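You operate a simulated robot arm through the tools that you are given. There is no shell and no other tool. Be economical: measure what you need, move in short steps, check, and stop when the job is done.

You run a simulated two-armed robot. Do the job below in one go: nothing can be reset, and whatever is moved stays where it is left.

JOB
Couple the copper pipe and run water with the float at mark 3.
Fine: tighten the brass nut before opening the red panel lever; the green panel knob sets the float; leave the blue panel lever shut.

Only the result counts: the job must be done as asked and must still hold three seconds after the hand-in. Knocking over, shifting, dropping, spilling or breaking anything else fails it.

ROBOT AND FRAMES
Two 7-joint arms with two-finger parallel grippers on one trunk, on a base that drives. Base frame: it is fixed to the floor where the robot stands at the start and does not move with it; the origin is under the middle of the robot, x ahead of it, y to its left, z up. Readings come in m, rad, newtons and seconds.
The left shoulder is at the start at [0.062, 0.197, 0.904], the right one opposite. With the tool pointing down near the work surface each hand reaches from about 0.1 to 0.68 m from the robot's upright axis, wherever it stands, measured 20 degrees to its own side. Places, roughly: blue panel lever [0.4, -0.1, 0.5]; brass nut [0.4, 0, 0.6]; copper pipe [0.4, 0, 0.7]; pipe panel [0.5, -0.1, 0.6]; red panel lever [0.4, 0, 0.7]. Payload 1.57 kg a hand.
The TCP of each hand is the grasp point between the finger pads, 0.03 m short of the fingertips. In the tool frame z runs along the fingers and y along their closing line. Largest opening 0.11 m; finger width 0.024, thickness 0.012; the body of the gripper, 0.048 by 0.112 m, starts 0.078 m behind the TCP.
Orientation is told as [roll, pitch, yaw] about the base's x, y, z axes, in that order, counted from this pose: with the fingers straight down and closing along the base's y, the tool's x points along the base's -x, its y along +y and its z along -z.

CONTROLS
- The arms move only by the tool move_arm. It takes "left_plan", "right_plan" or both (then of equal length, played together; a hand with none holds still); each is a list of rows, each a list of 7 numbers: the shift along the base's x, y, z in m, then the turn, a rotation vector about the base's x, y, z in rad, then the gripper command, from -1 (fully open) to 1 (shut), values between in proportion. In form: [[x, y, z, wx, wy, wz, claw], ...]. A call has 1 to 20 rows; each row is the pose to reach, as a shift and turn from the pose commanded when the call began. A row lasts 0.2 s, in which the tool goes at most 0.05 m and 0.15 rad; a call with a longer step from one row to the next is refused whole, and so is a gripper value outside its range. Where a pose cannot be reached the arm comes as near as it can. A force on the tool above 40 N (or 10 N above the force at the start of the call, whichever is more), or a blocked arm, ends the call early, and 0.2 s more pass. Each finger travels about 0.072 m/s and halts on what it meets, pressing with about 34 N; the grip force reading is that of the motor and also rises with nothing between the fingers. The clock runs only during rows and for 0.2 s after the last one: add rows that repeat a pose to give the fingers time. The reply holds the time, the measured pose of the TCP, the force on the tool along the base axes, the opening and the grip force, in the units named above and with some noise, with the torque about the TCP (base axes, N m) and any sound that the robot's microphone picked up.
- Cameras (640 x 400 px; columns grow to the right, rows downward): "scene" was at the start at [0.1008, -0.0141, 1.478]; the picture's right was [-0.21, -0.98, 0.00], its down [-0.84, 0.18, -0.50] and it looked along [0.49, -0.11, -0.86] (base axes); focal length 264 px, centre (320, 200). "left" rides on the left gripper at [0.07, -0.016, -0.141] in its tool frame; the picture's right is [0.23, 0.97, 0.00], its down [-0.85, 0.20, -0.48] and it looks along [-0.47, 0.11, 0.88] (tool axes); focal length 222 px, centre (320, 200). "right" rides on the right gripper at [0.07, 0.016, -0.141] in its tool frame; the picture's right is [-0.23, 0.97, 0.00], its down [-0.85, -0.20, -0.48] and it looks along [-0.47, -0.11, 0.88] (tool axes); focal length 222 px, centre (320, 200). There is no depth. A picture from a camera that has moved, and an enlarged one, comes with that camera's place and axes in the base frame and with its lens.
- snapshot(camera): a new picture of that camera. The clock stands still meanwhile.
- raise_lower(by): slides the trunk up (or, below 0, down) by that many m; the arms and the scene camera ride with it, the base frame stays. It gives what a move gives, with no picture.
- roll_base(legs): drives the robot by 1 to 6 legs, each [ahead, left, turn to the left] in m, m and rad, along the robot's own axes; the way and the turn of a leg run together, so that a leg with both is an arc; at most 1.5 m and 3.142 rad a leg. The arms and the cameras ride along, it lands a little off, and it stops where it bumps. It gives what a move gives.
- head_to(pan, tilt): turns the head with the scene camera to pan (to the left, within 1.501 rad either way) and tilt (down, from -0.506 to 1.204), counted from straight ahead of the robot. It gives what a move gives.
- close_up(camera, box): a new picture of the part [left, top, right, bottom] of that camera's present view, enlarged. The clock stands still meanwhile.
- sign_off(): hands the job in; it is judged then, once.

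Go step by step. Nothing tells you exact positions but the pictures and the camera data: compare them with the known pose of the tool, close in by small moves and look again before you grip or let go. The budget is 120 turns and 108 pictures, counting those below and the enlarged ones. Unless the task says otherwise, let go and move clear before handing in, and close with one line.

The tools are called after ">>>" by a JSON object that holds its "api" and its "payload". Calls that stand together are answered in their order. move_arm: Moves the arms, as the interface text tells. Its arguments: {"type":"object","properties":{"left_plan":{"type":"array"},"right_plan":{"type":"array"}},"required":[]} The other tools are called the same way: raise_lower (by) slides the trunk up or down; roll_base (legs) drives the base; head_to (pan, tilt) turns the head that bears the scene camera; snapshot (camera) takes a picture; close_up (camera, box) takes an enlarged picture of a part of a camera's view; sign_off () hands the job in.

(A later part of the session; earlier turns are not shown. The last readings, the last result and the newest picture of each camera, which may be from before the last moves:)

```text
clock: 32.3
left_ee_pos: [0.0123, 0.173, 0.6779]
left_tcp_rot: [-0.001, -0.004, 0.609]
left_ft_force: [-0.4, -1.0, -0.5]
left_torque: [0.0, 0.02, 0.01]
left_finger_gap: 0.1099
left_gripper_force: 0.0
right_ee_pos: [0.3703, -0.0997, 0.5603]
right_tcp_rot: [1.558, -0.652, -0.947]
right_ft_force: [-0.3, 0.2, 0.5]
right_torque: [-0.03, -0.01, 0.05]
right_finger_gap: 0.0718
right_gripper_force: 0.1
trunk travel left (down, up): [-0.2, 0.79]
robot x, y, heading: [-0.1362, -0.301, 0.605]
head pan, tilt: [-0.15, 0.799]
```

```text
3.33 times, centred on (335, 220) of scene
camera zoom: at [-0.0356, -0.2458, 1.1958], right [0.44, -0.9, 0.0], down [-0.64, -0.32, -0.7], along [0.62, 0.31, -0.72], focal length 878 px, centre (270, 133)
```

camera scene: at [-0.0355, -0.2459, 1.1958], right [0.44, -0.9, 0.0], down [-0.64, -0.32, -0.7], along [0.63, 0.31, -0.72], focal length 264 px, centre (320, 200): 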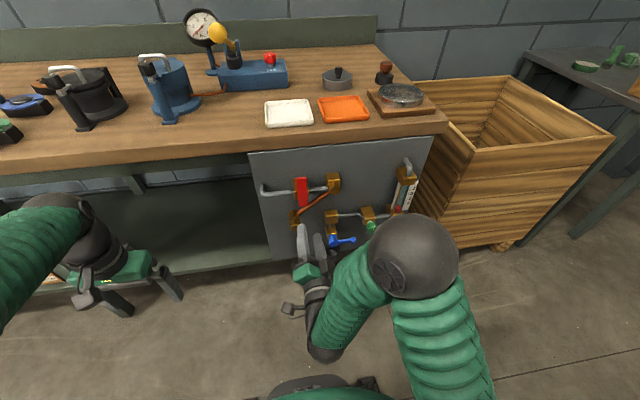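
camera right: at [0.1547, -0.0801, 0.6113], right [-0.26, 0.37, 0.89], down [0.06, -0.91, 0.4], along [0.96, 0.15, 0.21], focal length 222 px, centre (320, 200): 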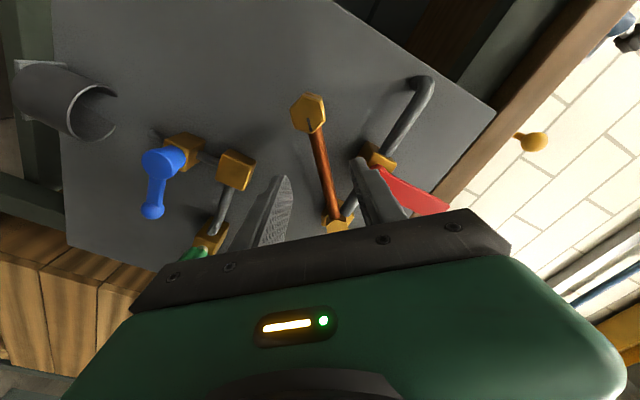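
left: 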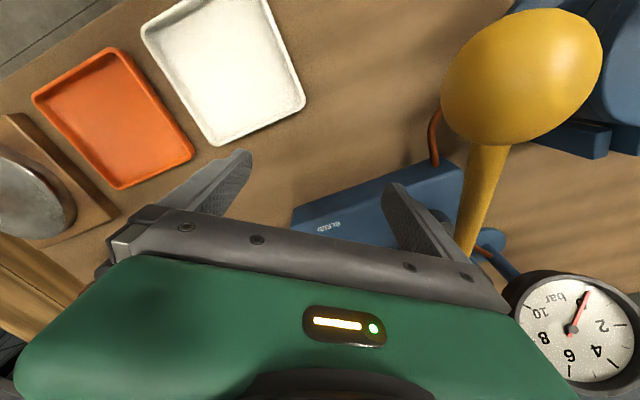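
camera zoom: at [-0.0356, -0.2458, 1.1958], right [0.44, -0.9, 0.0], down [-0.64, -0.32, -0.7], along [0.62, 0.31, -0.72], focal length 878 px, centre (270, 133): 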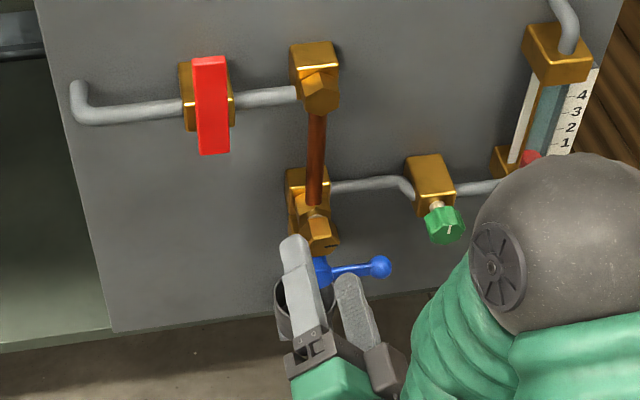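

The pipe stays in place. I'll unwind the wrist to the next flat pair (roll about -0.65) and centre on the nut axis at about (l -0.305, z 0.5625).

>>> {"api": "move_arm", "payload": {"right_plan": [[0.001, -0.0005, 0, -0.1173, -0.0812, 0, -0.3], [0.002, -0.001, 0, -0.2346, -0.1624, 0, -0.3], [0.003, -0.0015, 0.001, -0.352, -0.2436, 0, -0.3], [0.004, -0.002, 0.001, -0.4693, -0.3248, 0, -0.3], [0.005, -0.0025, 0.001, -0.5866, -0.406, 0, -0.3], [0.006, -0.003, 0.001, -0.704, -0.4873, 0, -0.3], [0.007, -0.0035, 0.001, -0.8213, -0.5685, 0, -0.3], [0.008, -0.004, 0.002, -0.9386, -0.6497, 0, -0.3], [0.009, -0.0045, 0.002, -1.056, -0.731, 0, -0.3], [0.0096, -0.0049, 0.0022, -1.1733, -0.8122, 0, -0.3], [0.0096, -0.0049, 0.0022, -1.29, -0.893, 0, -0.3], [0.0096, -0.0049, 0.0022, -1.29, -0.893, 0, -0.3]]}}

>>> {"api": "close_up", "payload": {"camera": "right", "box": [220, 60, 460, 230]}}

>>> {"api": "close_up", "payload": {"camera": "scene", "box": [255, 160, 415, 280]}}

```text
clock: 34.9
left_ee_pos: [0.0118, 0.1743, 0.6777]
left_tcp_rot: [0.001, -0.003, 0.606]
left_ft_force: [0.0, -0.3, 0.0]
left_torque: [0.02, 0.0, 0.01]
left_finger_gap: 0.1097
left_gripper_force: 0.1
right_ee_pos: [0.3797, -0.1051, 0.5625]
right_tcp_rot: [-1.548, -0.916, 2.151]
right_ft_force: [-0.5, -0.3, 0.0]
right_torque: [0.02, -0.04, 0.04]
right_finger_gap: 0.0718
right_gripper_force: 0.1
trunk travel left (down, up): [-0.2, 0.79]
robot x, y, heading: [-0.1371, -0.3021, 0.609]
head pan, tilt: [-0.15, 0.799]
```

```text
2.35 times, centred on (340, 145) of right
camera zoom: at [0.2796, -0.2101, 0.4997], right [-0.52, 0.75, -0.41], down [-0.59, 0.04, 0.81], along [0.62, 0.66, 0.42], focal length 523 px, centre (273, 329)
```

zoom: 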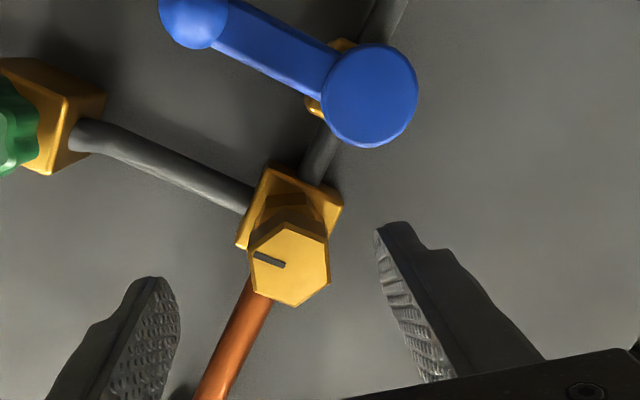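

```text
3.33 times, centred on (335, 220) of scene
camera zoom: at [-0.0358, -0.2456, 1.1958], right [0.44, -0.9, 0.0], down [-0.64, -0.32, -0.7], along [0.62, 0.31, -0.72], focal length 878 px, centre (270, 133)
```

zoom: 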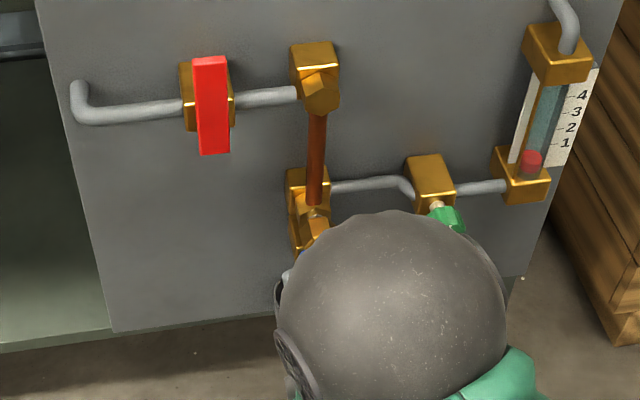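

The view is clear: the slot is about 85° clockwise from the pipe, and combining both views puts the nut axis at about (l -0.300, z 0.5605). I'll advance and grip.

>>> {"api": "move_arm", "payload": {"right_plan": [[-0.003, 0.0042, -0.002, 0, 0, 0, -0.2], [0.017, 0.018, -0.002, 0, 0, 0, -0.2], [0.0362, 0.0319, -0.002, 0, 0, 0, -0.2], [0.0362, 0.0319, -0.002, 0, 0, 0, 0.3], [0.0362, 0.0319, -0.002, 0, 0, 0, 0.8], [0.0362, 0.0319, -0.002, 0, 0, 0, 0.8]]}}

>>> {"api": "close_up", "payload": {"camera": "right", "box": [220, 60, 460, 230]}}

```text
clock: 36.3
left_ee_pos: [0.012, 0.1724, 0.677]
left_tcp_rot: [-0.001, -0.003, 0.606]
left_ft_force: [0.3, 0.1, 0.0]
left_torque: [0.01, 0.01, 0.01]
left_finger_gap: 0.11
left_gripper_force: 0.1
right_ee_pos: [0.4154, -0.0743, 0.5629]
right_tcp_rot: [-1.551, -0.921, 2.15]
right_ft_force: [1.9, 2.6, -0.8]
right_torque: [1.08, 0.26, -0.21]
right_finger_gap: 0.0365
right_gripper_force: 42.4
trunk travel left (down, up): [-0.2, 0.79]
robot x, y, heading: [-0.139, -0.3, 0.611]
head pan, tilt: [-0.15, 0.799]
```

```text
2.35 times, centred on (340, 145) of right
camera zoom: at [0.3144, -0.1782, 0.4993], right [-0.52, 0.75, -0.41], down [-0.59, 0.03, 0.81], along [0.62, 0.66, 0.43], focal length 523 px, centre (273, 329)
```

zoom: 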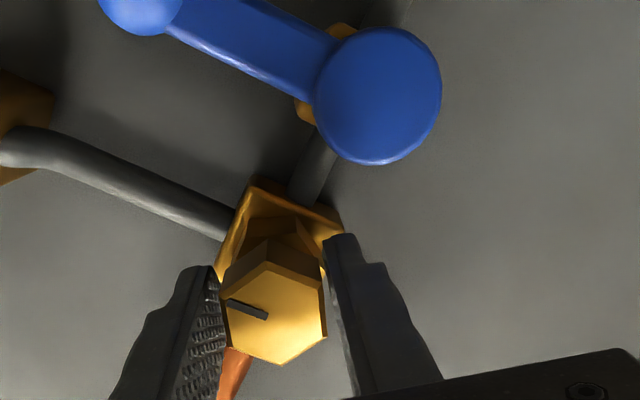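

Gripped. I'll turn clockwise 0.7 rad and check.

>>> {"api": "move_arm", "payload": {"right_plan": [[0, 0, 0, 0.1151, 0.0797, 0, 0.9], [0, 0, 0, 0.2302, 0.1593, 0, 0.9], [0, 0, 0, 0.3452, 0.239, 0, 0.9], [0, 0, 0, 0.4603, 0.3186, 0, 0.9], [0, 0, 0, 0.5754, 0.3983, 0, 0.9]]}}

>>> {"api": "close_up", "payload": {"camera": "right", "box": [220, 60, 460, 230]}}

```text
clock: 37.5
left_ee_pos: [0.0107, 0.1731, 0.6778]
left_tcp_rot: [0.0, -0.003, 0.607]
left_ft_force: [0.1, -0.3, 0.3]
left_torque: [0.03, 0.05, 0.0]
left_finger_gap: 0.1101
left_gripper_force: 0.1
right_ee_pos: [0.4156, -0.0728, 0.5588]
right_tcp_rot: [1.158, -1.514, -0.55]
right_ft_force: [-20.8, -10.8, -20.7]
right_torque: [-0.44, 0.23, 1.39]
right_finger_gap: 0.0342
right_gripper_force: 42.0
trunk travel left (down, up): [-0.2, 0.79]
robot x, y, heading: [-0.1342, -0.3002, 0.604]
head pan, tilt: [-0.15, 0.799]
```

```text
2.35 times, centred on (340, 145) of right
camera zoom: at [0.2882, -0.1389, 0.4926], right [-0.54, 0.79, 0.28], down [-0.24, -0.46, 0.85], along [0.8, 0.4, 0.44], focal length 523 px, centre (273, 329)
```

zoom: 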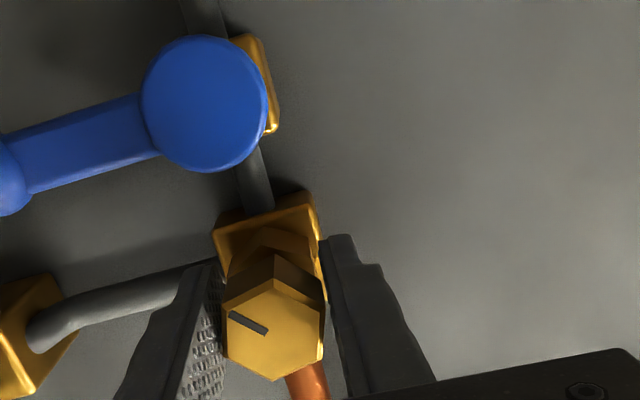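

The nut follows, now about 2.2 rad turned in total. I'll ease the offset forces and continue another 0.7 rad.

>>> {"api": "move_arm", "payload": {"right_plan": [[-0.0016, -0.0012, -0.002, 0.0576, 0.0398, 0, 0.9], [-0.0016, -0.0012, -0.002, 0.1727, 0.1195, 0, 0.9], [-0.0016, -0.0012, -0.002, 0.2877, 0.1991, 0, 0.9], [-0.0016, -0.0012, -0.002, 0.4028, 0.2788, 0, 0.9], [-0.0016, -0.0012, -0.002, 0.5179, 0.3585, 0, 0.9], [-0.0016, -0.0012, -0.002, 0.5754, 0.3983, 0, 0.9]]}}

>>> {"api": "close_up", "payload": {"camera": "right", "box": [220, 60, 460, 230]}}

```text
clock: 38.9
left_ee_pos: [0.0103, 0.1751, 0.6771]
left_tcp_rot: [-0.002, -0.001, 0.606]
left_ft_force: [0.2, -0.5, -0.2]
left_torque: [0.03, -0.02, -0.04]
left_finger_gap: 0.11
left_gripper_force: 0.1
right_ee_pos: [0.413, -0.0722, 0.5574]
right_tcp_rot: [1.553, -0.823, -0.936]
right_ft_force: [-0.1, 22.2, -11.5]
right_torque: [-0.97, -0.56, 2.06]
right_finger_gap: 0.0349
right_gripper_force: 42.4
trunk travel left (down, up): [-0.2, 0.79]
robot x, y, heading: [-0.1365, -0.3022, 0.606]
head pan, tilt: [-0.15, 0.799]
```

```text
2.35 times, centred on (340, 145) of right
camera zoom: at [0.2649, -0.106, 0.5191], right [-0.32, 0.46, 0.83], down [0.04, -0.87, 0.5], along [0.95, 0.19, 0.26], focal length 523 px, centre (273, 329)
```

zoom: 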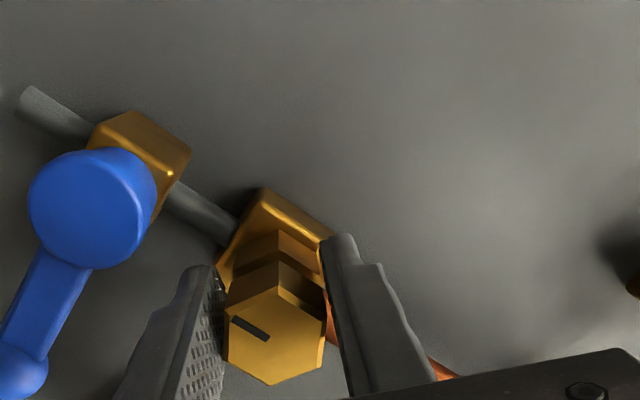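

Turning resistance is growing (about 1.1 N m). I'll continue on this grip.

>>> {"api": "move_arm", "payload": {"right_plan": [[-0.0003, 0.0014, -0.001, 0.0576, 0.0398, 0, 1.0], [-0.0003, 0.0014, -0.001, 0.1727, 0.1195, 0, 1.0], [-0.0003, 0.0014, -0.001, 0.2877, 0.1991, 0, 1.0], [-0.0003, 0.0014, -0.001, 0.4028, 0.2788, 0, 1.0], [-0.0003, 0.0014, -0.001, 0.5179, 0.3585, 0, 1.0]]}}

>>> {"api": "close_up", "payload": {"camera": "right", "box": [220, 60, 460, 230]}}

```text
clock: 39.7
left_ee_pos: [0.0116, 0.1702, 0.6798]
left_tcp_rot: [0.004, -0.005, 0.607]
left_ft_force: [0.0, -0.7, 0.6]
left_torque: [0.01, 0.03, 0.0]
left_finger_gap: 0.11
left_gripper_force: 0.0
right_ee_pos: [0.409, -0.0702, 0.5559]
right_tcp_rot: [1.555, -0.504, -0.928]
right_ft_force: [-3.8, 11.9, -4.3]
right_torque: [0.51, -1.19, 0.37]
right_finger_gap: 0.0339
right_gripper_force: 41.2
trunk travel left (down, up): [-0.2, 0.79]
robot x, y, heading: [-0.1329, -0.3024, 0.606]
head pan, tilt: [-0.15, 0.799]
stopped in row 3 (right hand): the force on the tool passed its limit at 44 N (the readings are from after the stop); the commanded pose is now the measured one
```

```text
2.35 times, centred on (340, 145) of right
camera zoom: at [0.2544, -0.0989, 0.5383], right [-0.15, 0.22, 0.96], down [0.12, -0.96, 0.24], along [0.98, 0.15, 0.12], focal length 523 px, centre (273, 329)
```

zoom: 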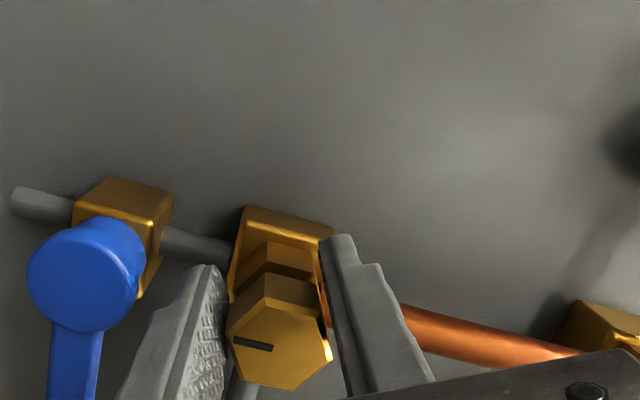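

The nut now sits near 180° and lagged on the last step. I'll release, back off, unwind, and check both the nut position and how far it has gone in.

>>> {"api": "move_arm", "payload": {"right_plan": [[0, 0, 0, 0, 0, 0, -0.3], [0, 0, 0, 0, 0, 0, -0.3], [-0.0204, -0.0145, 0, 0, 0, 0, -0.3], [-0.0408, -0.029, 0, 0, 0, 0, -0.3], [-0.0408, -0.029, 0, -0.1173, -0.0812, 0, -0.3], [-0.0408, -0.029, 0, -0.2346, -0.1624, 0, -0.3], [-0.0408, -0.029, 0, -0.352, -0.2436, 0, -0.3], [-0.0408, -0.029, 0, -0.4693, -0.3248, 0, -0.3], [-0.0408, -0.029, 0, -0.5866, -0.406, 0, -0.3], [-0.0408, -0.029, 0, -0.704, -0.4873, 0, -0.3], [-0.0408, -0.029, 0, -0.8213, -0.5685, 0, -0.3], [-0.0408, -0.029, 0, -0.9386, -0.6497, 0, -0.3], [-0.0408, -0.029, 0, -0.9386, -0.6497, 0, -0.3]]}}

>>> {"api": "close_up", "payload": {"camera": "right", "box": [220, 60, 460, 230]}}

>>> {"api": "close_up", "payload": {"camera": "scene", "box": [275, 160, 375, 250]}}

```text
clock: 42.5
left_ee_pos: [0.0109, 0.1723, 0.6795]
left_tcp_rot: [0.002, -0.006, 0.608]
left_ft_force: [0.1, 0.1, 0.6]
left_torque: [0.02, -0.02, 0.01]
left_finger_gap: 0.1099
left_gripper_force: 0.1
right_ee_pos: [0.3685, -0.1007, 0.5556]
right_tcp_rot: [-1.211, -1.486, 1.817]
right_ft_force: [0.5, -0.3, 0.3]
right_torque: [0.01, 0.01, 0.0]
right_finger_gap: 0.0712
right_gripper_force: 0.0
trunk travel left (down, up): [-0.2, 0.79]
robot x, y, heading: [-0.1372, -0.3006, 0.605]
head pan, tilt: [-0.15, 0.799]
```

```text
2.35 times, centred on (340, 145) of right
camera zoom: at [0.2461, -0.1735, 0.4883], right [-0.56, 0.82, 0.15], down [-0.3, -0.37, 0.88], along [0.77, 0.45, 0.45], focal length 523 px, centre (273, 329)
```

zoom: 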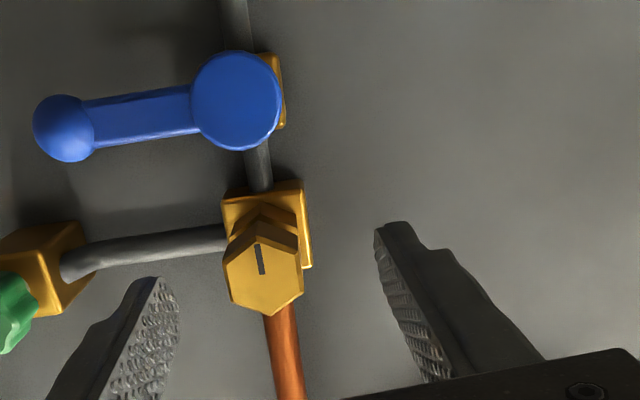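

```text
4.44 times, centred on (325, 205) of scene
camera zoom: at [-0.0363, -0.2458, 1.1958], right [0.44, -0.9, 0.0], down [-0.64, -0.32, -0.7], along [0.62, 0.31, -0.72], focal length 1171 px, centre (298, 178)
```

zoom: 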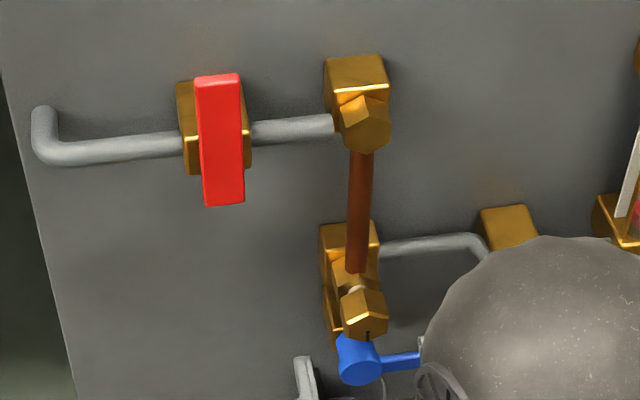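

The slot now points straight down, so half a turn is done, and a bit of stub still shows behind the nut. I'll regrip on the flats at roll -1.05 and turn further.

>>> {"api": "move_arm", "payload": {"right_plan": [[0.001, -0.001, 0.002, -0.1127, -0.078, 0, -0.3], [0.002, -0.002, 0.004, -0.2254, -0.156, 0, -0.3], [0.0027, -0.0038, 0.0054, -0.3381, -0.234, 0, -0.3], [0.0027, -0.0038, 0.0054, -0.4509, -0.312, 0, -0.3], [0.0027, -0.0038, 0.0054, -0.5636, -0.39, 0, -0.3], [0.0027, -0.0038, 0.0054, -0.6763, -0.468, 0, -0.3], [0.0027, -0.0038, 0.0054, -0.789, -0.546, 0, -0.3], [0.0027, -0.0038, 0.0054, -0.789, -0.546, 0, -0.3]]}}

>>> {"api": "close_up", "payload": {"camera": "right", "box": [220, 60, 460, 230]}}

```text
clock: 44.3
left_ee_pos: [0.0108, 0.1718, 0.6792]
left_tcp_rot: [0.002, -0.006, 0.606]
left_ft_force: [-0.6, -0.2, 0.5]
left_torque: [-0.01, -0.01, 0.01]
left_finger_gap: 0.11
left_gripper_force: 0.0
right_ee_pos: [0.3726, -0.1034, 0.562]
right_tcp_rot: [-1.553, -0.534, 2.144]
right_ft_force: [0.1, 0.6, 0.0]
right_torque: [0.0, 0.02, -0.02]
right_finger_gap: 0.0715
right_gripper_force: 0.1
trunk travel left (down, up): [-0.2, 0.79]
robot x, y, heading: [-0.1354, -0.3007, 0.603]
head pan, tilt: [-0.15, 0.799]
```

```text
2.35 times, centred on (340, 145) of right
camera zoom: at [0.2826, -0.2259, 0.5144], right [-0.39, 0.57, -0.72], down [-0.74, 0.27, 0.61], along [0.55, 0.77, 0.32], focal length 523 px, centre (273, 329)
```

zoom: 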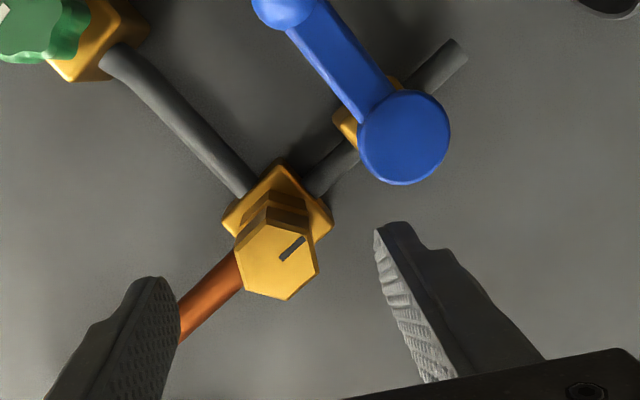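

A roll of -1.05 would bring a finger close to the blue valve hub, so I'll use roll 0 instead, where the flats also line up. I'll rotate back, advance and grip.

>>> {"api": "move_arm", "payload": {"right_plan": [[0, 0, 0, 0.1151, 0.0797, 0, -0.2], [0, 0, 0, 0.2302, 0.1593, 0, -0.2], [0, 0, 0, 0.3452, 0.239, 0, -0.2], [0, 0, 0, 0.4603, 0.3186, 0, -0.2], [0, 0, 0, 0.5754, 0.3983, 0, -0.2], [0, 0, 0, 0.6905, 0.478, 0, -0.2], [0, 0, 0, 0.8056, 0.5576, 0, -0.2], [0, 0, -0.001, 0.855, 0.592, 0, -0.2], [0.019, 0.014, -0.001, 0.855, 0.592, 0, -0.2], [0.0425, 0.0303, -0.001, 0.855, 0.592, 0, -0.2], [0.0425, 0.0303, -0.001, 0.855, 0.592, 0, 0.2], [0.0425, 0.0303, -0.001, 0.855, 0.592, 0, 0.9], [0.0425, 0.0303, -0.001, 0.855, 0.592, 0, 0.9]]}}

>>> {"api": "close_up", "payload": {"camera": "right", "box": [220, 60, 460, 230]}}

```text
clock: 47.1
left_ee_pos: [0.0112, 0.1713, 0.6792]
left_tcp_rot: [0.004, -0.006, 0.609]
left_ft_force: [-0.7, -0.1, 0.6]
left_torque: [0.01, 0.03, 0.0]
left_finger_gap: 0.1101
left_gripper_force: 0.1
right_ee_pos: [0.4155, -0.0739, 0.5605]
right_tcp_rot: [0.191, -1.542, 0.414]
right_ft_force: [7.4, -4.9, 2.2]
right_torque: [-0.28, 0.43, 0.88]
right_finger_gap: 0.0341
right_gripper_force: 41.6
trunk travel left (down, up): [-0.2, 0.79]
robot x, y, heading: [-0.1343, -0.3012, 0.61]
head pan, tilt: [-0.15, 0.799]
```

```text
2.35 times, centred on (340, 145) of right
camera zoom: at [0.288, -0.1421, 0.4949], right [-0.55, 0.8, 0.23], down [-0.26, -0.43, 0.87], along [0.8, 0.42, 0.44], focal length 523 px, centre (273, 329)
```

zoom: 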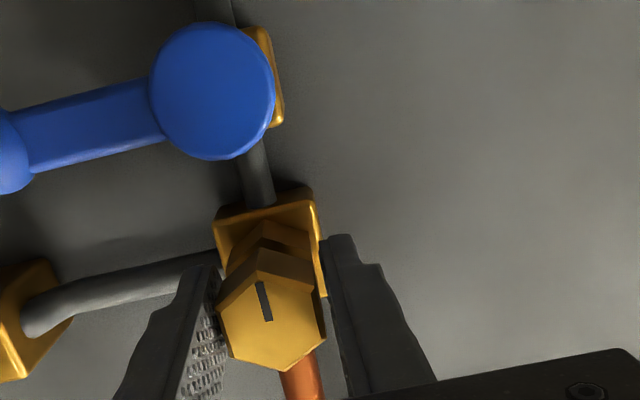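

Firm grip, forces low. Now turning clockwise about 1 rad.

>>> {"api": "move_arm", "payload": {"right_plan": [[0, 0, 0, 0.1151, 0.0797, 0, 1], [0, 0, 0, 0.2302, 0.1593, 0, 1], [0, 0, 0, 0.3452, 0.239, 0, 1], [0, 0, 0, 0.4603, 0.3186, 0, 1], [0, 0, 0, 0.5754, 0.3983, 0, 1]]}}

>>> {"api": "close_up", "payload": {"camera": "right", "box": [220, 60, 460, 230]}}

```text
clock: 48.3
left_ee_pos: [0.0099, 0.1715, 0.6793]
left_tcp_rot: [0.003, -0.006, 0.608]
left_ft_force: [0.1, 0.5, -1.2]
left_torque: [-0.02, 0.0, 0.01]
left_finger_gap: 0.1098
left_gripper_force: 0.0
right_ee_pos: [0.4118, -0.0718, 0.5588]
right_tcp_rot: [1.535, -0.864, -0.913]
right_ft_force: [-7.9, 0.6, -4.5]
right_torque: [-0.85, -0.63, 1.96]
right_finger_gap: 0.0342
right_gripper_force: 41.8
trunk travel left (down, up): [-0.2, 0.79]
robot x, y, heading: [-0.1364, -0.3004, 0.61]
head pan, tilt: [-0.15, 0.799]
```

```text
2.35 times, centred on (340, 145) of right
camera zoom: at [0.264, -0.1097, 0.5197], right [-0.33, 0.49, 0.81], down [0.04, -0.85, 0.53], along [0.94, 0.21, 0.26], focal length 523 px, centre (273, 329)
```

zoom: 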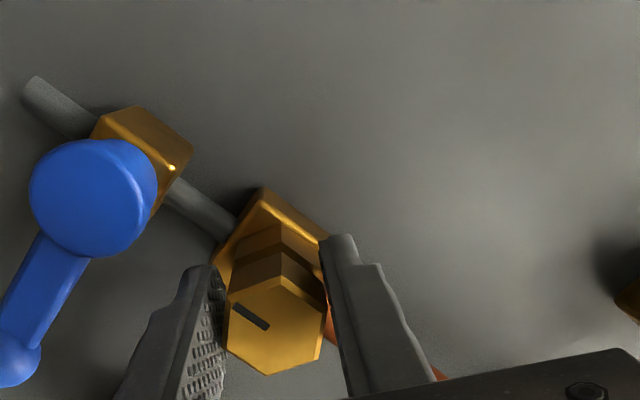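

The grip slipped one facet on this turn, which suggests the nut is up against its stop. I'll release, back off, unwind and check the slot angle.

>>> {"api": "move_arm", "payload": {"right_plan": [[0, 0, 0, 0, 0, 0, -0.3], [0, 0, 0, 0, 0, 0, -0.3], [-0.0204, -0.0145, 0, 0, 0, 0, -0.3], [-0.0408, -0.029, 0, 0, 0, 0, -0.3], [-0.0408, -0.029, 0, -0.1173, -0.0812, 0, -0.3], [-0.0408, -0.029, 0, -0.2346, -0.1624, 0, -0.3], [-0.0408, -0.029, 0, -0.352, -0.2436, 0, -0.3], [-0.0408, -0.029, 0, -0.4693, -0.3248, 0, -0.3], [-0.0408, -0.029, 0, -0.5866, -0.406, 0, -0.3], [-0.0408, -0.029, 0, -0.5866, -0.406, 0, -0.3]]}}

>>> {"api": "close_up", "payload": {"camera": "right", "box": [220, 60, 460, 230]}}

>>> {"api": "close_up", "payload": {"camera": "scene", "box": [305, 195, 355, 245]}}

```text
clock: 50.5
left_ee_pos: [0.0095, 0.1716, 0.6786]
left_tcp_rot: [0.001, -0.006, 0.606]
left_ft_force: [0.3, 0.6, 0.0]
left_torque: [0.02, -0.02, 0.01]
left_finger_gap: 0.1102
left_gripper_force: 0.1
right_ee_pos: [0.3735, -0.103, 0.5602]
right_tcp_rot: [-0.345, -1.538, 0.952]
right_ft_force: [0.4, -0.6, -0.2]
right_torque: [-0.01, 0.0, -0.03]
right_finger_gap: 0.0715
right_gripper_force: 0.1
trunk travel left (down, up): [-0.2, 0.79]
robot x, y, heading: [-0.1368, -0.3018, 0.611]
head pan, tilt: [-0.15, 0.799]
```

```text
2.35 times, centred on (340, 145) of right
camera zoom: at [0.247, -0.1721, 0.4937], right [-0.55, 0.81, 0.22], down [-0.26, -0.42, 0.87], along [0.79, 0.42, 0.44], focal length 523 px, centre (273, 329)
```

zoom: 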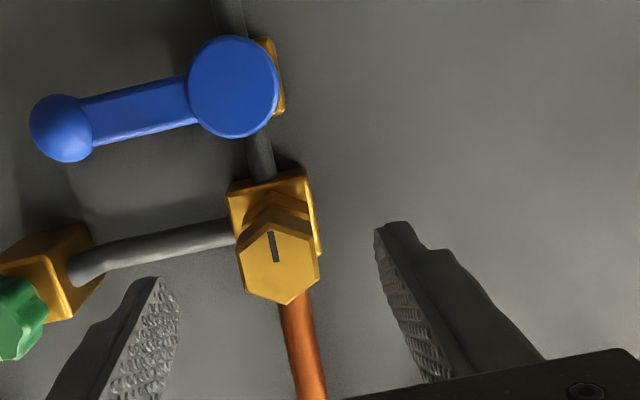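

```text
8.00 times, centred on (330, 220) of scene
camera zoom: at [-0.0363, -0.2458, 1.1958], right [0.44, -0.9, 0.0], down [-0.64, -0.32, -0.7], along [0.62, 0.31, -0.72], focal length 2108 px, centre (240, 40)
```

zoom: 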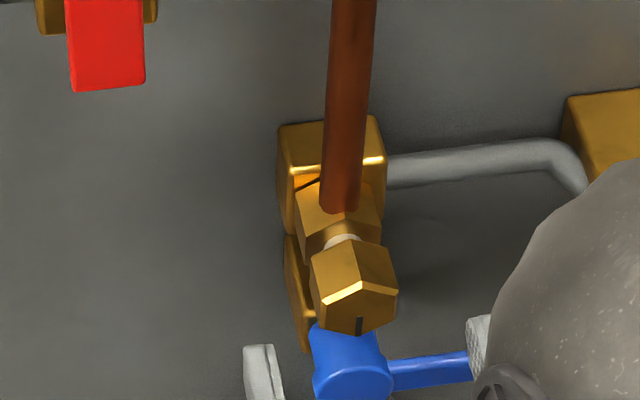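

The slot is exactly 180° from the pipe again, so the nut is at its stop after a half turn, and the pipe is aligned with the port. Next I'll inspect the red lever up close.

>>> {"api": "move_arm", "payload": {"right_plan": [[-0.035, -0.008, 0.025, 0, 0, 0, -0.3], [-0.06, 0.004, 0.06, 0, 0, 0, -0.3], [-0.0837, 0.0143, 0.1, 0, 0, 0, -0.3], [-0.0837, 0.0143, 0.1, 0, 0, 0, -0.3]]}}

>>> {"api": "snapshot", "payload": {"camera": "right"}}

>>> {"api": "close_up", "payload": {"camera": "scene", "box": [255, 160, 345, 225]}}

```text
clock: 51.5
left_ee_pos: [0.0109, 0.1727, 0.6787]
left_tcp_rot: [0.002, -0.006, 0.608]
left_ft_force: [0.6, -0.3, -0.4]
left_torque: [-0.03, -0.01, -0.01]
left_finger_gap: 0.1103
left_gripper_force: 0.0
right_ee_pos: [0.2956, -0.0572, 0.6523]
right_tcp_rot: [-0.298, -1.542, 0.904]
right_ft_force: [1.0, -1.3, 0.1]
right_torque: [-0.02, 0.03, -0.01]
right_finger_gap: 0.0714
right_gripper_force: 0.1
right hand out of reach, approached as far as the arm can: row 1, 2, 3, 4
trunk travel left (down, up): [-0.2, 0.79]
robot x, y, heading: [-0.1359, -0.303, 0.607]
head pan, tilt: [-0.15, 0.799]
```

```text
57 pictures are left
camera right: at [0.1693, -0.1272, 0.5862], right [-0.55, 0.81, 0.22], down [-0.26, -0.42, 0.87], along [0.79, 0.42, 0.44], focal length 222 px, centre (320, 200)
```

right: 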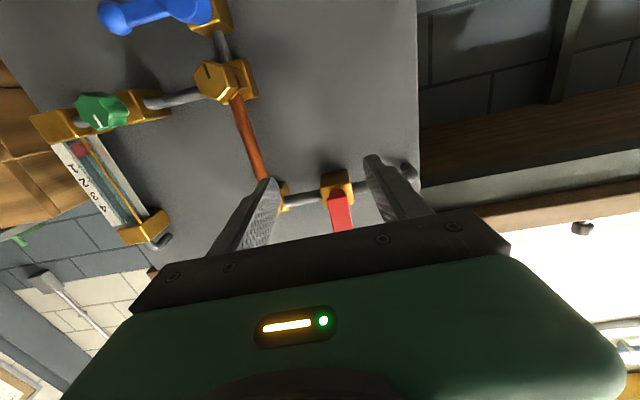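

```text
6.15 times, centred on (300, 192) of scene
camera zoom: at [-0.0364, -0.2457, 1.1958], right [0.44, -0.9, 0.0], down [-0.64, -0.32, -0.7], along [0.62, 0.31, -0.72], focal length 1622 px, centre (443, 246)
```

zoom: 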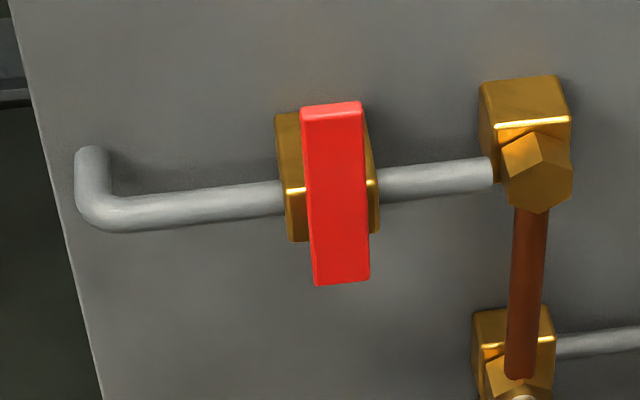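

>>> {"api": "close_up", "payload": {"camera": "right", "box": [260, 150, 400, 240]}}

```text
4.44 times, centred on (330, 195) of right
camera zoom: at [0.1693, -0.1272, 0.5862], right [-0.55, 0.81, 0.22], down [-0.26, -0.42, 0.87], along [0.79, 0.42, 0.44], focal length 987 px, centre (276, 222)
```

zoom: 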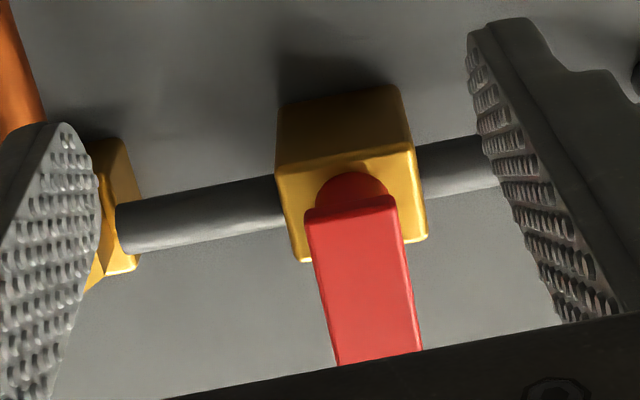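

The red lever pivots near its lower end at about (l -0.211, z 0.711) with the handle pointing up, which is shut. By comparison with the blue valve, it should open by swinging right, along the flow. I'll place closed fingers on the left side of the handle.

>>> {"api": "move_arm", "payload": {"right_plan": [[-0.007, 0.0166, 0.036, 0, 0, 0, 1], [-0.0137, 0.0331, 0.073, 0, 0, 0, 1], [-0.0205, 0.0497, 0.109, 0, 0, 0, 1], [-0.0205, 0.0497, 0.109, 0, 0, 0, 1], [-0.0205, 0.0497, 0.109, 0, 0, 0, 1]]}}

>>> {"api": "close_up", "payload": {"camera": "right", "box": [200, 80, 440, 250]}}

>>> {"api": "close_up", "payload": {"camera": "scene", "box": [255, 160, 375, 250]}}

```text
clock: 52.9
left_ee_pos: [0.01, 0.1717, 0.6803]
left_tcp_rot: [0.003, -0.006, 0.608]
left_ft_force: [0.2, 0.9, -0.4]
left_torque: [-0.03, -0.04, -0.04]
left_finger_gap: 0.11
left_gripper_force: 0.1
right_ee_pos: [0.3051, -0.0225, 0.7167]
right_tcp_rot: [-0.479, -1.446, 1.014]
right_ft_force: [-0.7, 0.4, 0.5]
right_torque: [-0.01, -0.02, -0.01]
right_finger_gap: 0.0001
right_gripper_force: 21.2
trunk travel left (down, up): [-0.2, 0.79]
robot x, y, heading: [-0.1375, -0.3003, 0.608]
head pan, tilt: [-0.15, 0.799]
stopped in row 5 (right hand): the arm was blocked; the commanded pose is now the measured one
```

```text
2.35 times, centred on (320, 165) of right
camera zoom: at [0.1723, -0.0879, 0.6637], right [-0.48, 0.86, 0.17], down [-0.25, -0.32, 0.91], along [0.84, 0.4, 0.37], focal length 523 px, centre (320, 282)
```

zoom: 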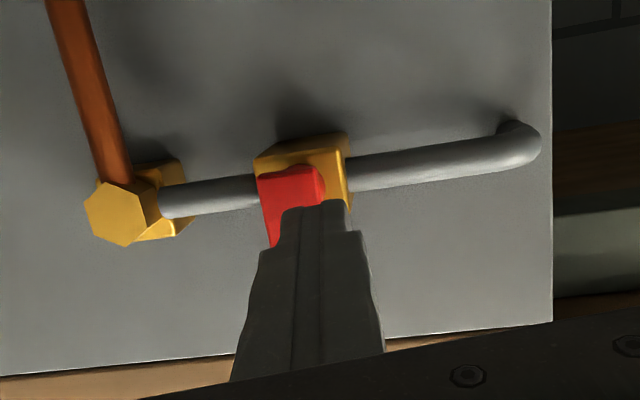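

```text
4.44 times, centred on (315, 205) of scene
camera zoom: at [-0.0367, -0.2459, 1.1971], right [0.44, -0.9, 0.0], down [-0.64, -0.32, -0.7], along [0.63, 0.31, -0.72], focal length 1171 px, centre (342, 178)
```

zoom: 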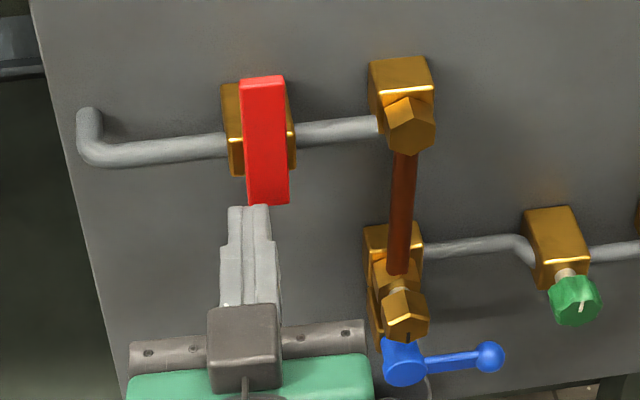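

The arm is cramped at this height. I'll back the base off 6 cm and raise the trunk 10 cm for a better posture.

>>> {"api": "roll_base", "payload": {"legs": [[-0.06, 0, 0]]}}

>>> {"api": "raise_lower", "payload": {"by": 0.1}}

>>> {"api": "snapshot", "payload": {"camera": "right"}}

```text
clock: 53.9
left_ee_pos: [-0.0402, 0.1383, 0.6804]
left_tcp_rot: [0.002, -0.007, 0.608]
left_ft_force: [-0.1, -0.1, 0.5]
left_torque: [0.0, -0.05, 0.05]
left_finger_gap: 0.1102
left_gripper_force: 0.1
right_ee_pos: [0.2544, -0.0554, 0.7194]
right_tcp_rot: [-0.474, -1.447, 1.015]
right_ft_force: [-0.3, 0.1, -0.1]
right_torque: [0.01, -0.02, 0.01]
right_finger_gap: 0.0006
right_gripper_force: 21.2
trunk travel left (down, up): [-0.2, 0.79]
robot x, y, heading: [-0.1881, -0.3341, 0.607]
head pan, tilt: [-0.15, 0.799]
```

```text
clock: 55.2
left_ee_pos: [-0.0387, 0.1387, 0.7804]
left_tcp_rot: [0.001, -0.007, 0.609]
left_ft_force: [0.2, 0.2, -0.4]
left_torque: [0.04, 0.01, -0.02]
left_finger_gap: 0.1099
left_gripper_force: 0.0
right_ee_pos: [0.2577, -0.0553, 0.8179]
right_tcp_rot: [-0.473, -1.442, 1.008]
right_ft_force: [0.2, 0.4, -0.3]
right_torque: [0.0, -0.03, 0.01]
right_finger_gap: 0.0
right_gripper_force: 21.6
trunk travel left (down, up): [-0.3, 0.69]
robot x, y, heading: [-0.1869, -0.3405, 0.606]
head pan, tilt: [-0.15, 0.799]
```

```text
52 pictures are left
camera right: at [0.1237, -0.1205, 0.763], right [-0.48, 0.86, 0.17], down [-0.25, -0.32, 0.91], along [0.84, 0.4, 0.37], focal length 222 px, centre (320, 200)
```

right: 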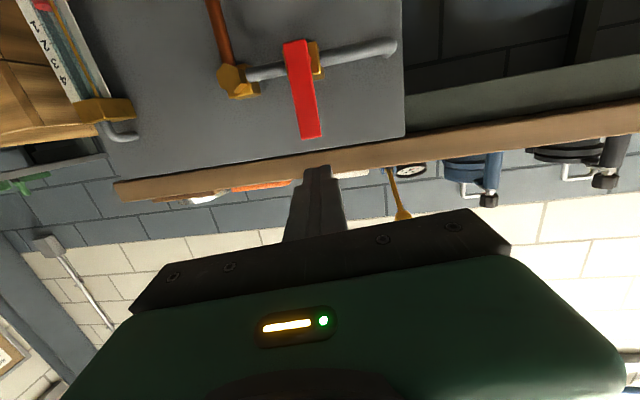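

>>> {"api": "move_arm", "payload": {"right_plan": [[0.0026, 0.0137, -0.019, 0.022, -0.031, 0.025, 1], [0.0051, 0.0273, -0.038, 0.044, -0.062, 0.05, 1], [0.0077, 0.041, -0.057, 0.0659, -0.093, 0.076, 1], [0.0077, 0.041, -0.057, 0.0659, -0.093, 0.076, 1]]}}

>>> {"api": "close_up", "payload": {"camera": "right", "box": [200, 80, 440, 250]}}

>>> {"api": "snapshot", "payload": {"camera": "scene"}}

```text
clock: 56.2
left_ee_pos: [-0.0392, 0.139, 0.7807]
left_tcp_rot: [0.002, -0.007, 0.608]
left_ft_force: [-1.0, 0.5, -0.5]
left_torque: [0.01, -0.02, 0.03]
left_finger_gap: 0.11
left_gripper_force: 0.1
right_ee_pos: [0.2617, -0.0151, 0.763]
right_tcp_rot: [-1.677, -1.519, 2.291]
right_ft_force: [0.3, -0.4, 0.4]
right_torque: [0.01, 0.01, 0.04]
right_finger_gap: 0.0001
right_gripper_force: 21.4
trunk travel left (down, up): [-0.3, 0.69]
robot x, y, heading: [-0.1883, -0.3341, 0.611]
head pan, tilt: [-0.15, 0.799]
```

```text
2.35 times, centred on (320, 165) of right
camera zoom: at [0.1404, -0.0853, 0.6913], right [-0.57, 0.8, 0.18], down [-0.31, -0.41, 0.86], along [0.77, 0.43, 0.48], focal length 523 px, centre (320, 282)
```

zoom: 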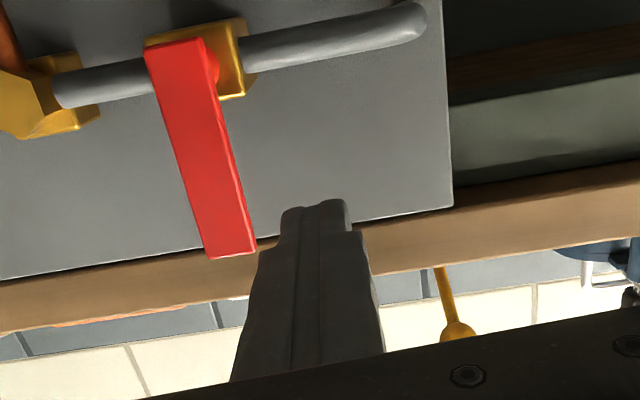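

```text
50 pictures are left
camera scene: at [-0.0858, -0.2794, 1.2959], right [0.44, -0.9, 0.0], down [-0.64, -0.32, -0.7], along [0.62, 0.31, -0.72], focal length 264 px, centre (320, 200)
```

scene: 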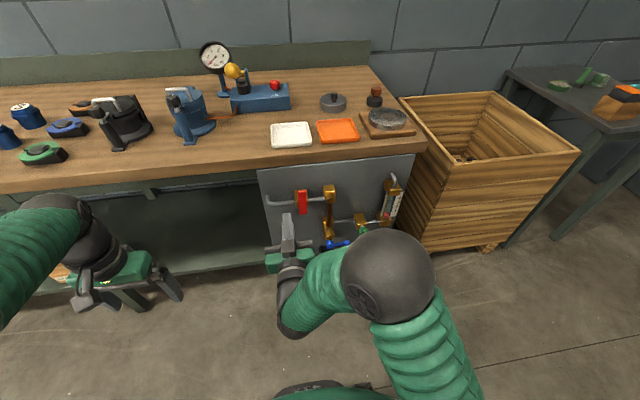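

Lined up 3 cm left of the handle. I'll advance, then push the handle right by about 30° and check it moves.

>>> {"api": "move_arm", "payload": {"right_plan": [[0.0367, 0.026, 0, 0, 0, 0, 1], [0.0734, 0.052, 0, 0, 0, 0, 1], [0.0825, 0.0448, 0, 0, 0, 0, 1], [0.0905, 0.0337, 0.002, 0, 0, 0, 1], [0.1023, 0.0112, 0.006, 0, 0, 0, 1], [0.1023, 0.0112, 0.006, 0, 0, 0, 1]]}}

>>> {"api": "close_up", "payload": {"camera": "right", "box": [200, 80, 440, 250]}}

>>> {"api": "close_up", "payload": {"camera": "scene", "box": [255, 160, 415, 260]}}

```text
clock: 57.4
left_ee_pos: [-0.0421, 0.1394, 0.7807]
left_tcp_rot: [0.0, -0.01, 0.611]
left_ft_force: [-0.4, 0.2, 1.2]
left_torque: [0.06, -0.02, -0.05]
left_finger_gap: 0.11
left_gripper_force: 0.1
right_ee_pos: [0.3462, 0.0194, 0.7658]
right_tcp_rot: [-1.672, -1.522, 2.319]
right_ft_force: [-2.5, 12.8, -2.7]
right_torque: [0.19, 0.09, 0.05]
right_finger_gap: 0.0001
right_gripper_force: 21.4
trunk travel left (down, up): [-0.3, 0.69]
robot x, y, heading: [-0.1865, -0.3324, 0.615]
head pan, tilt: [-0.15, 0.799]
stopped in row 5 (right hand): the force on the tool passed its limit at 53 N (the readings are from after the stop); the commanded pose is now the measured one
```

```text
2.35 times, centred on (320, 165) of right
camera zoom: at [0.2259, -0.0549, 0.6936], right [-0.59, 0.78, 0.18], down [-0.29, -0.42, 0.86], along [0.75, 0.46, 0.47], focal length 523 px, centre (320, 282)
```

zoom: 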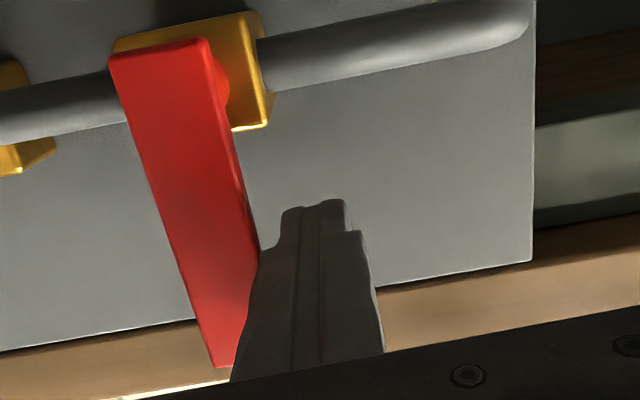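

```text
4.00 times, centred on (335, 210) of scene
camera zoom: at [-0.0886, -0.2752, 1.2959], right [0.44, -0.9, 0.0], down [-0.64, -0.32, -0.7], along [0.63, 0.31, -0.72], focal length 1054 px, centre (260, 160)
```

zoom: 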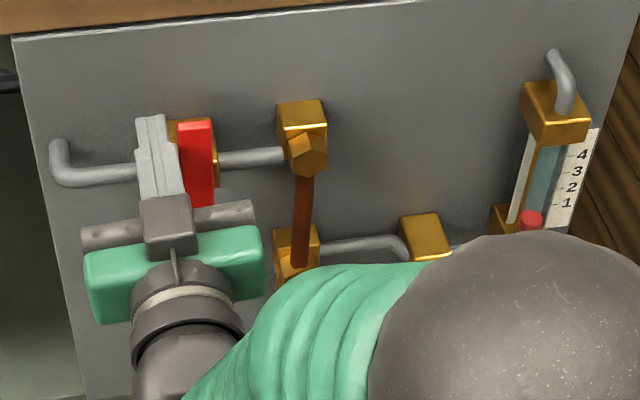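

The handle did not move before the force limit; that may have been the step size. I'll push slowly to see whether it gives this way.

>>> {"api": "move_arm", "payload": {"right_plan": [[0.0009, -0.0012, 0, 0, 0, 0, 1], [0.0017, -0.0024, 0, 0, 0, 0, 1], [0.0026, -0.0037, 0, 0, 0, 0, 1], [0.0035, -0.0049, 0, 0, 0, 0, 1], [0.0043, -0.0061, 0, 0, 0, 0, 1], [0.0052, -0.0073, 0.0005, 0, 0, 0, 1]]}}

>>> {"api": "close_up", "payload": {"camera": "scene", "box": [255, 160, 415, 260]}}

```text
clock: 58.6
left_ee_pos: [-0.0392, 0.1353, 0.7815]
left_tcp_rot: [0.008, -0.009, 0.612]
left_ft_force: [1.6, -0.8, 0.2]
left_torque: [0.01, 0.04, -0.03]
left_finger_gap: 0.11
left_gripper_force: 0.0
right_ee_pos: [0.3442, 0.0185, 0.7647]
right_tcp_rot: [-1.762, -1.533, 2.429]
right_ft_force: [-9.2, 26.2, -0.5]
right_torque: [0.31, 0.11, -0.05]
right_finger_gap: 0.0
right_gripper_force: 21.3
trunk travel left (down, up): [-0.3, 0.69]
robot x, y, heading: [-0.1871, -0.3359, 0.61]
head pan, tilt: [-0.15, 0.799]
stopped in row 6 (right hand): the force on the tool passed its limit at 41 N (the readings are from after the stop); the commanded pose is now the measured one
```

```text
4.00 times, centred on (335, 210) of scene
camera zoom: at [-0.0864, -0.2742, 1.2956], right [0.45, -0.9, 0.0], down [-0.64, -0.32, -0.7], along [0.62, 0.31, -0.72], focal length 1054 px, centre (260, 160)
```

zoom: 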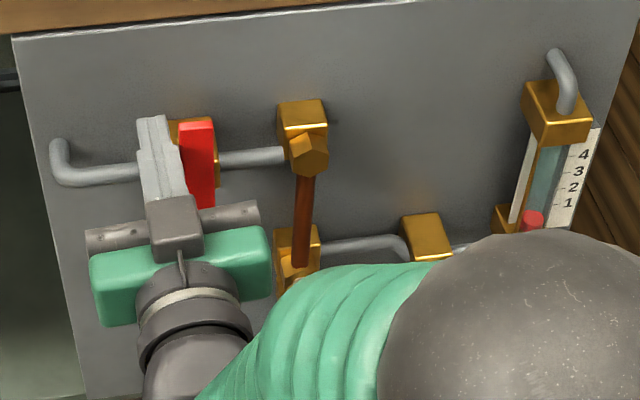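

The lever is against a stop that way, so it must open to the left. I'll retreat and go round to the right side of the handle.

>>> {"api": "move_arm", "payload": {"right_plan": [[-0.002, 0.004, 0, 0, 0, 0, 1], [-0.034, -0.019, 0, 0, 0, 0, 1], [-0.0653, -0.0462, 0, 0, 0, 0, 1], [-0.05, -0.068, 0, 0, 0, 0, 1], [-0.035, -0.089, 0, 0, 0, 0, 1], [-0.0219, -0.1075, 0, 0, 0, 0, 1], [-0.0219, -0.1075, 0, 0, 0, 0, 1]]}}

>>> {"api": "close_up", "payload": {"camera": "right", "box": [200, 80, 440, 250]}}

```text
clock: 60.2
left_ee_pos: [-0.041, 0.1352, 0.7831]
left_tcp_rot: [0.006, -0.009, 0.61]
left_ft_force: [-0.8, 0.9, 0.2]
left_torque: [0.0, -0.02, -0.01]
left_finger_gap: 0.1098
left_gripper_force: 0.0
right_ee_pos: [0.3276, -0.0933, 0.7653]
right_tcp_rot: [-1.762, -1.53, 2.417]
right_ft_force: [0.5, 0.2, 1.0]
right_torque: [0.0, 0.0, -0.01]
right_finger_gap: 0.0
right_gripper_force: 21.2
trunk travel left (down, up): [-0.3, 0.69]
robot x, y, heading: [-0.1856, -0.3324, 0.611]
head pan, tilt: [-0.15, 0.799]
```

```text
2.35 times, centred on (320, 165) of right
camera zoom: at [0.209, -0.169, 0.6937], right [-0.6, 0.78, 0.19], down [-0.29, -0.43, 0.86], along [0.75, 0.46, 0.48], focal length 523 px, centre (320, 282)
```

zoom: 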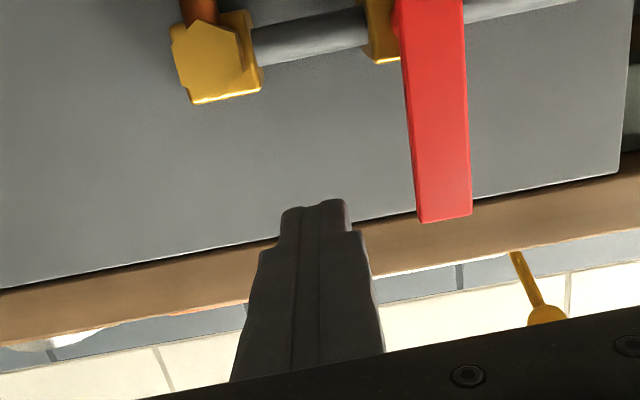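

>>> {"api": "move_arm", "payload": {"right_plan": [[0.032, 0.023, 0, 0, 0, 0, 1], [0.0645, 0.0457, 0, 0, 0, 0, 1], [0.0527, 0.0624, 0, 0, 0, 0, 1], [0.0486, 0.0681, -0.001, 0, 0, 0, 1], [0.0459, 0.072, 0.0003, 0, 0, 0, 1], [0.0432, 0.0758, 0.0016, 0, 0, 0, 1], [0.0403, 0.08, 0.0027, 0, 0, 0, 1], [0.0374, 0.084, 0.0038, 0, 0, 0, 1], [0.0345, 0.088, 0.004, 0, 0, 0, 1], [0.0315, 0.0923, 0.0042, 0, 0, 0, 1]]}}

>>> {"api": "close_up", "payload": {"camera": "scene", "box": [255, 160, 415, 260]}}

```text
clock: 62.4
left_ee_pos: [-0.0398, 0.1346, 0.781]
left_tcp_rot: [0.009, -0.011, 0.611]
left_ft_force: [-1.0, 0.1, 0.7]
left_torque: [-0.02, -0.02, -0.04]
left_finger_gap: 0.1102
left_gripper_force: 0.1
right_ee_pos: [0.3581, -0.0008, 0.7694]
right_tcp_rot: [-1.759, -1.53, 2.415]
right_ft_force: [0.1, -1.7, -0.3]
right_torque: [-0.01, 0.0, -0.04]
right_finger_gap: 0.0001
right_gripper_force: 21.7
trunk travel left (down, up): [-0.3, 0.69]
robot x, y, heading: [-0.1848, -0.3343, 0.611]
head pan, tilt: [-0.15, 0.799]
```

```text
4.00 times, centred on (335, 210) of scene
camera zoom: at [-0.0853, -0.2786, 1.2958], right [0.44, -0.9, 0.0], down [-0.64, -0.32, -0.7], along [0.62, 0.31, -0.72], focal length 1054 px, centre (260, 160)
```

zoom: 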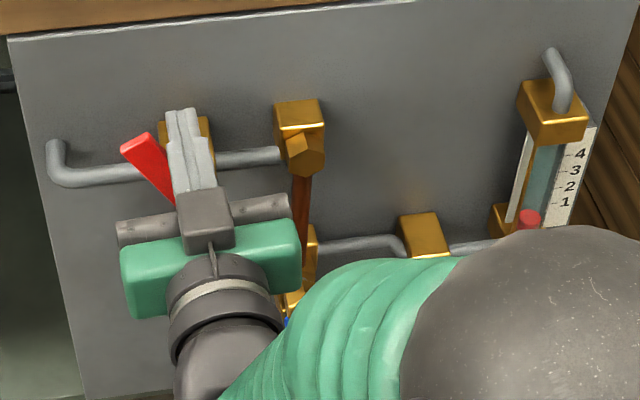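

It opens to the left. I'll continue the arc to 90°.

>>> {"api": "move_arm", "payload": {"right_plan": [[-0.0044, 0.0062, -0.001, 0, 0, 0, 1], [-0.0087, 0.0123, -0.0026, 0, 0, 0, 1], [-0.0127, 0.018, -0.0056, 0, 0, 0, 1], [-0.0167, 0.0236, -0.0091, 0, 0, 0, 1], [-0.0201, 0.0284, -0.0138, 0, 0, 0, 1], [-0.0235, 0.0331, -0.0189, 0, 0, 0, 1], [-0.026, 0.0367, -0.025, 0, 0, 0, 1], [-0.0286, 0.0403, -0.0315, 0, 0, 0, 1], [-0.0295, 0.0416, -0.036, 0, 0, 0, 1], [-0.0295, 0.0416, -0.039, 0, 0, 0, 1]]}}

>>> {"api": "close_up", "payload": {"camera": "scene", "box": [255, 160, 415, 260]}}

```text
clock: 64.6
left_ee_pos: [-0.0409, 0.1355, 0.7819]
left_tcp_rot: [0.005, -0.012, 0.609]
left_ft_force: [-0.1, 0.9, -0.8]
left_torque: [-0.02, -0.03, 0.02]
left_finger_gap: 0.11
left_gripper_force: 0.1
right_ee_pos: [0.3285, 0.0402, 0.7346]
right_tcp_rot: [-1.863, -1.527, 2.519]
right_ft_force: [1.0, -2.6, 9.1]
right_torque: [-0.02, 0.07, 0.03]
right_finger_gap: 0.0
right_gripper_force: 21.5
trunk travel left (down, up): [-0.3, 0.69]
robot x, y, heading: [-0.187, -0.3318, 0.608]
head pan, tilt: [-0.15, 0.799]
```

```text
4.00 times, centred on (335, 210) of scene
camera zoom: at [-0.0868, -0.2794, 1.2962], right [0.44, -0.9, 0.0], down [-0.64, -0.32, -0.7], along [0.62, 0.31, -0.72], focal length 1054 px, centre (260, 160)
```

zoom: 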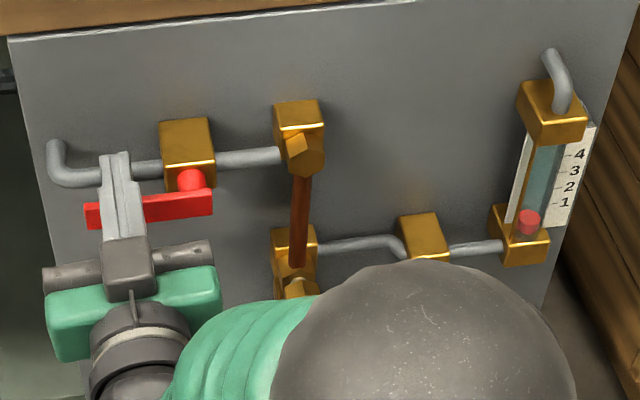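

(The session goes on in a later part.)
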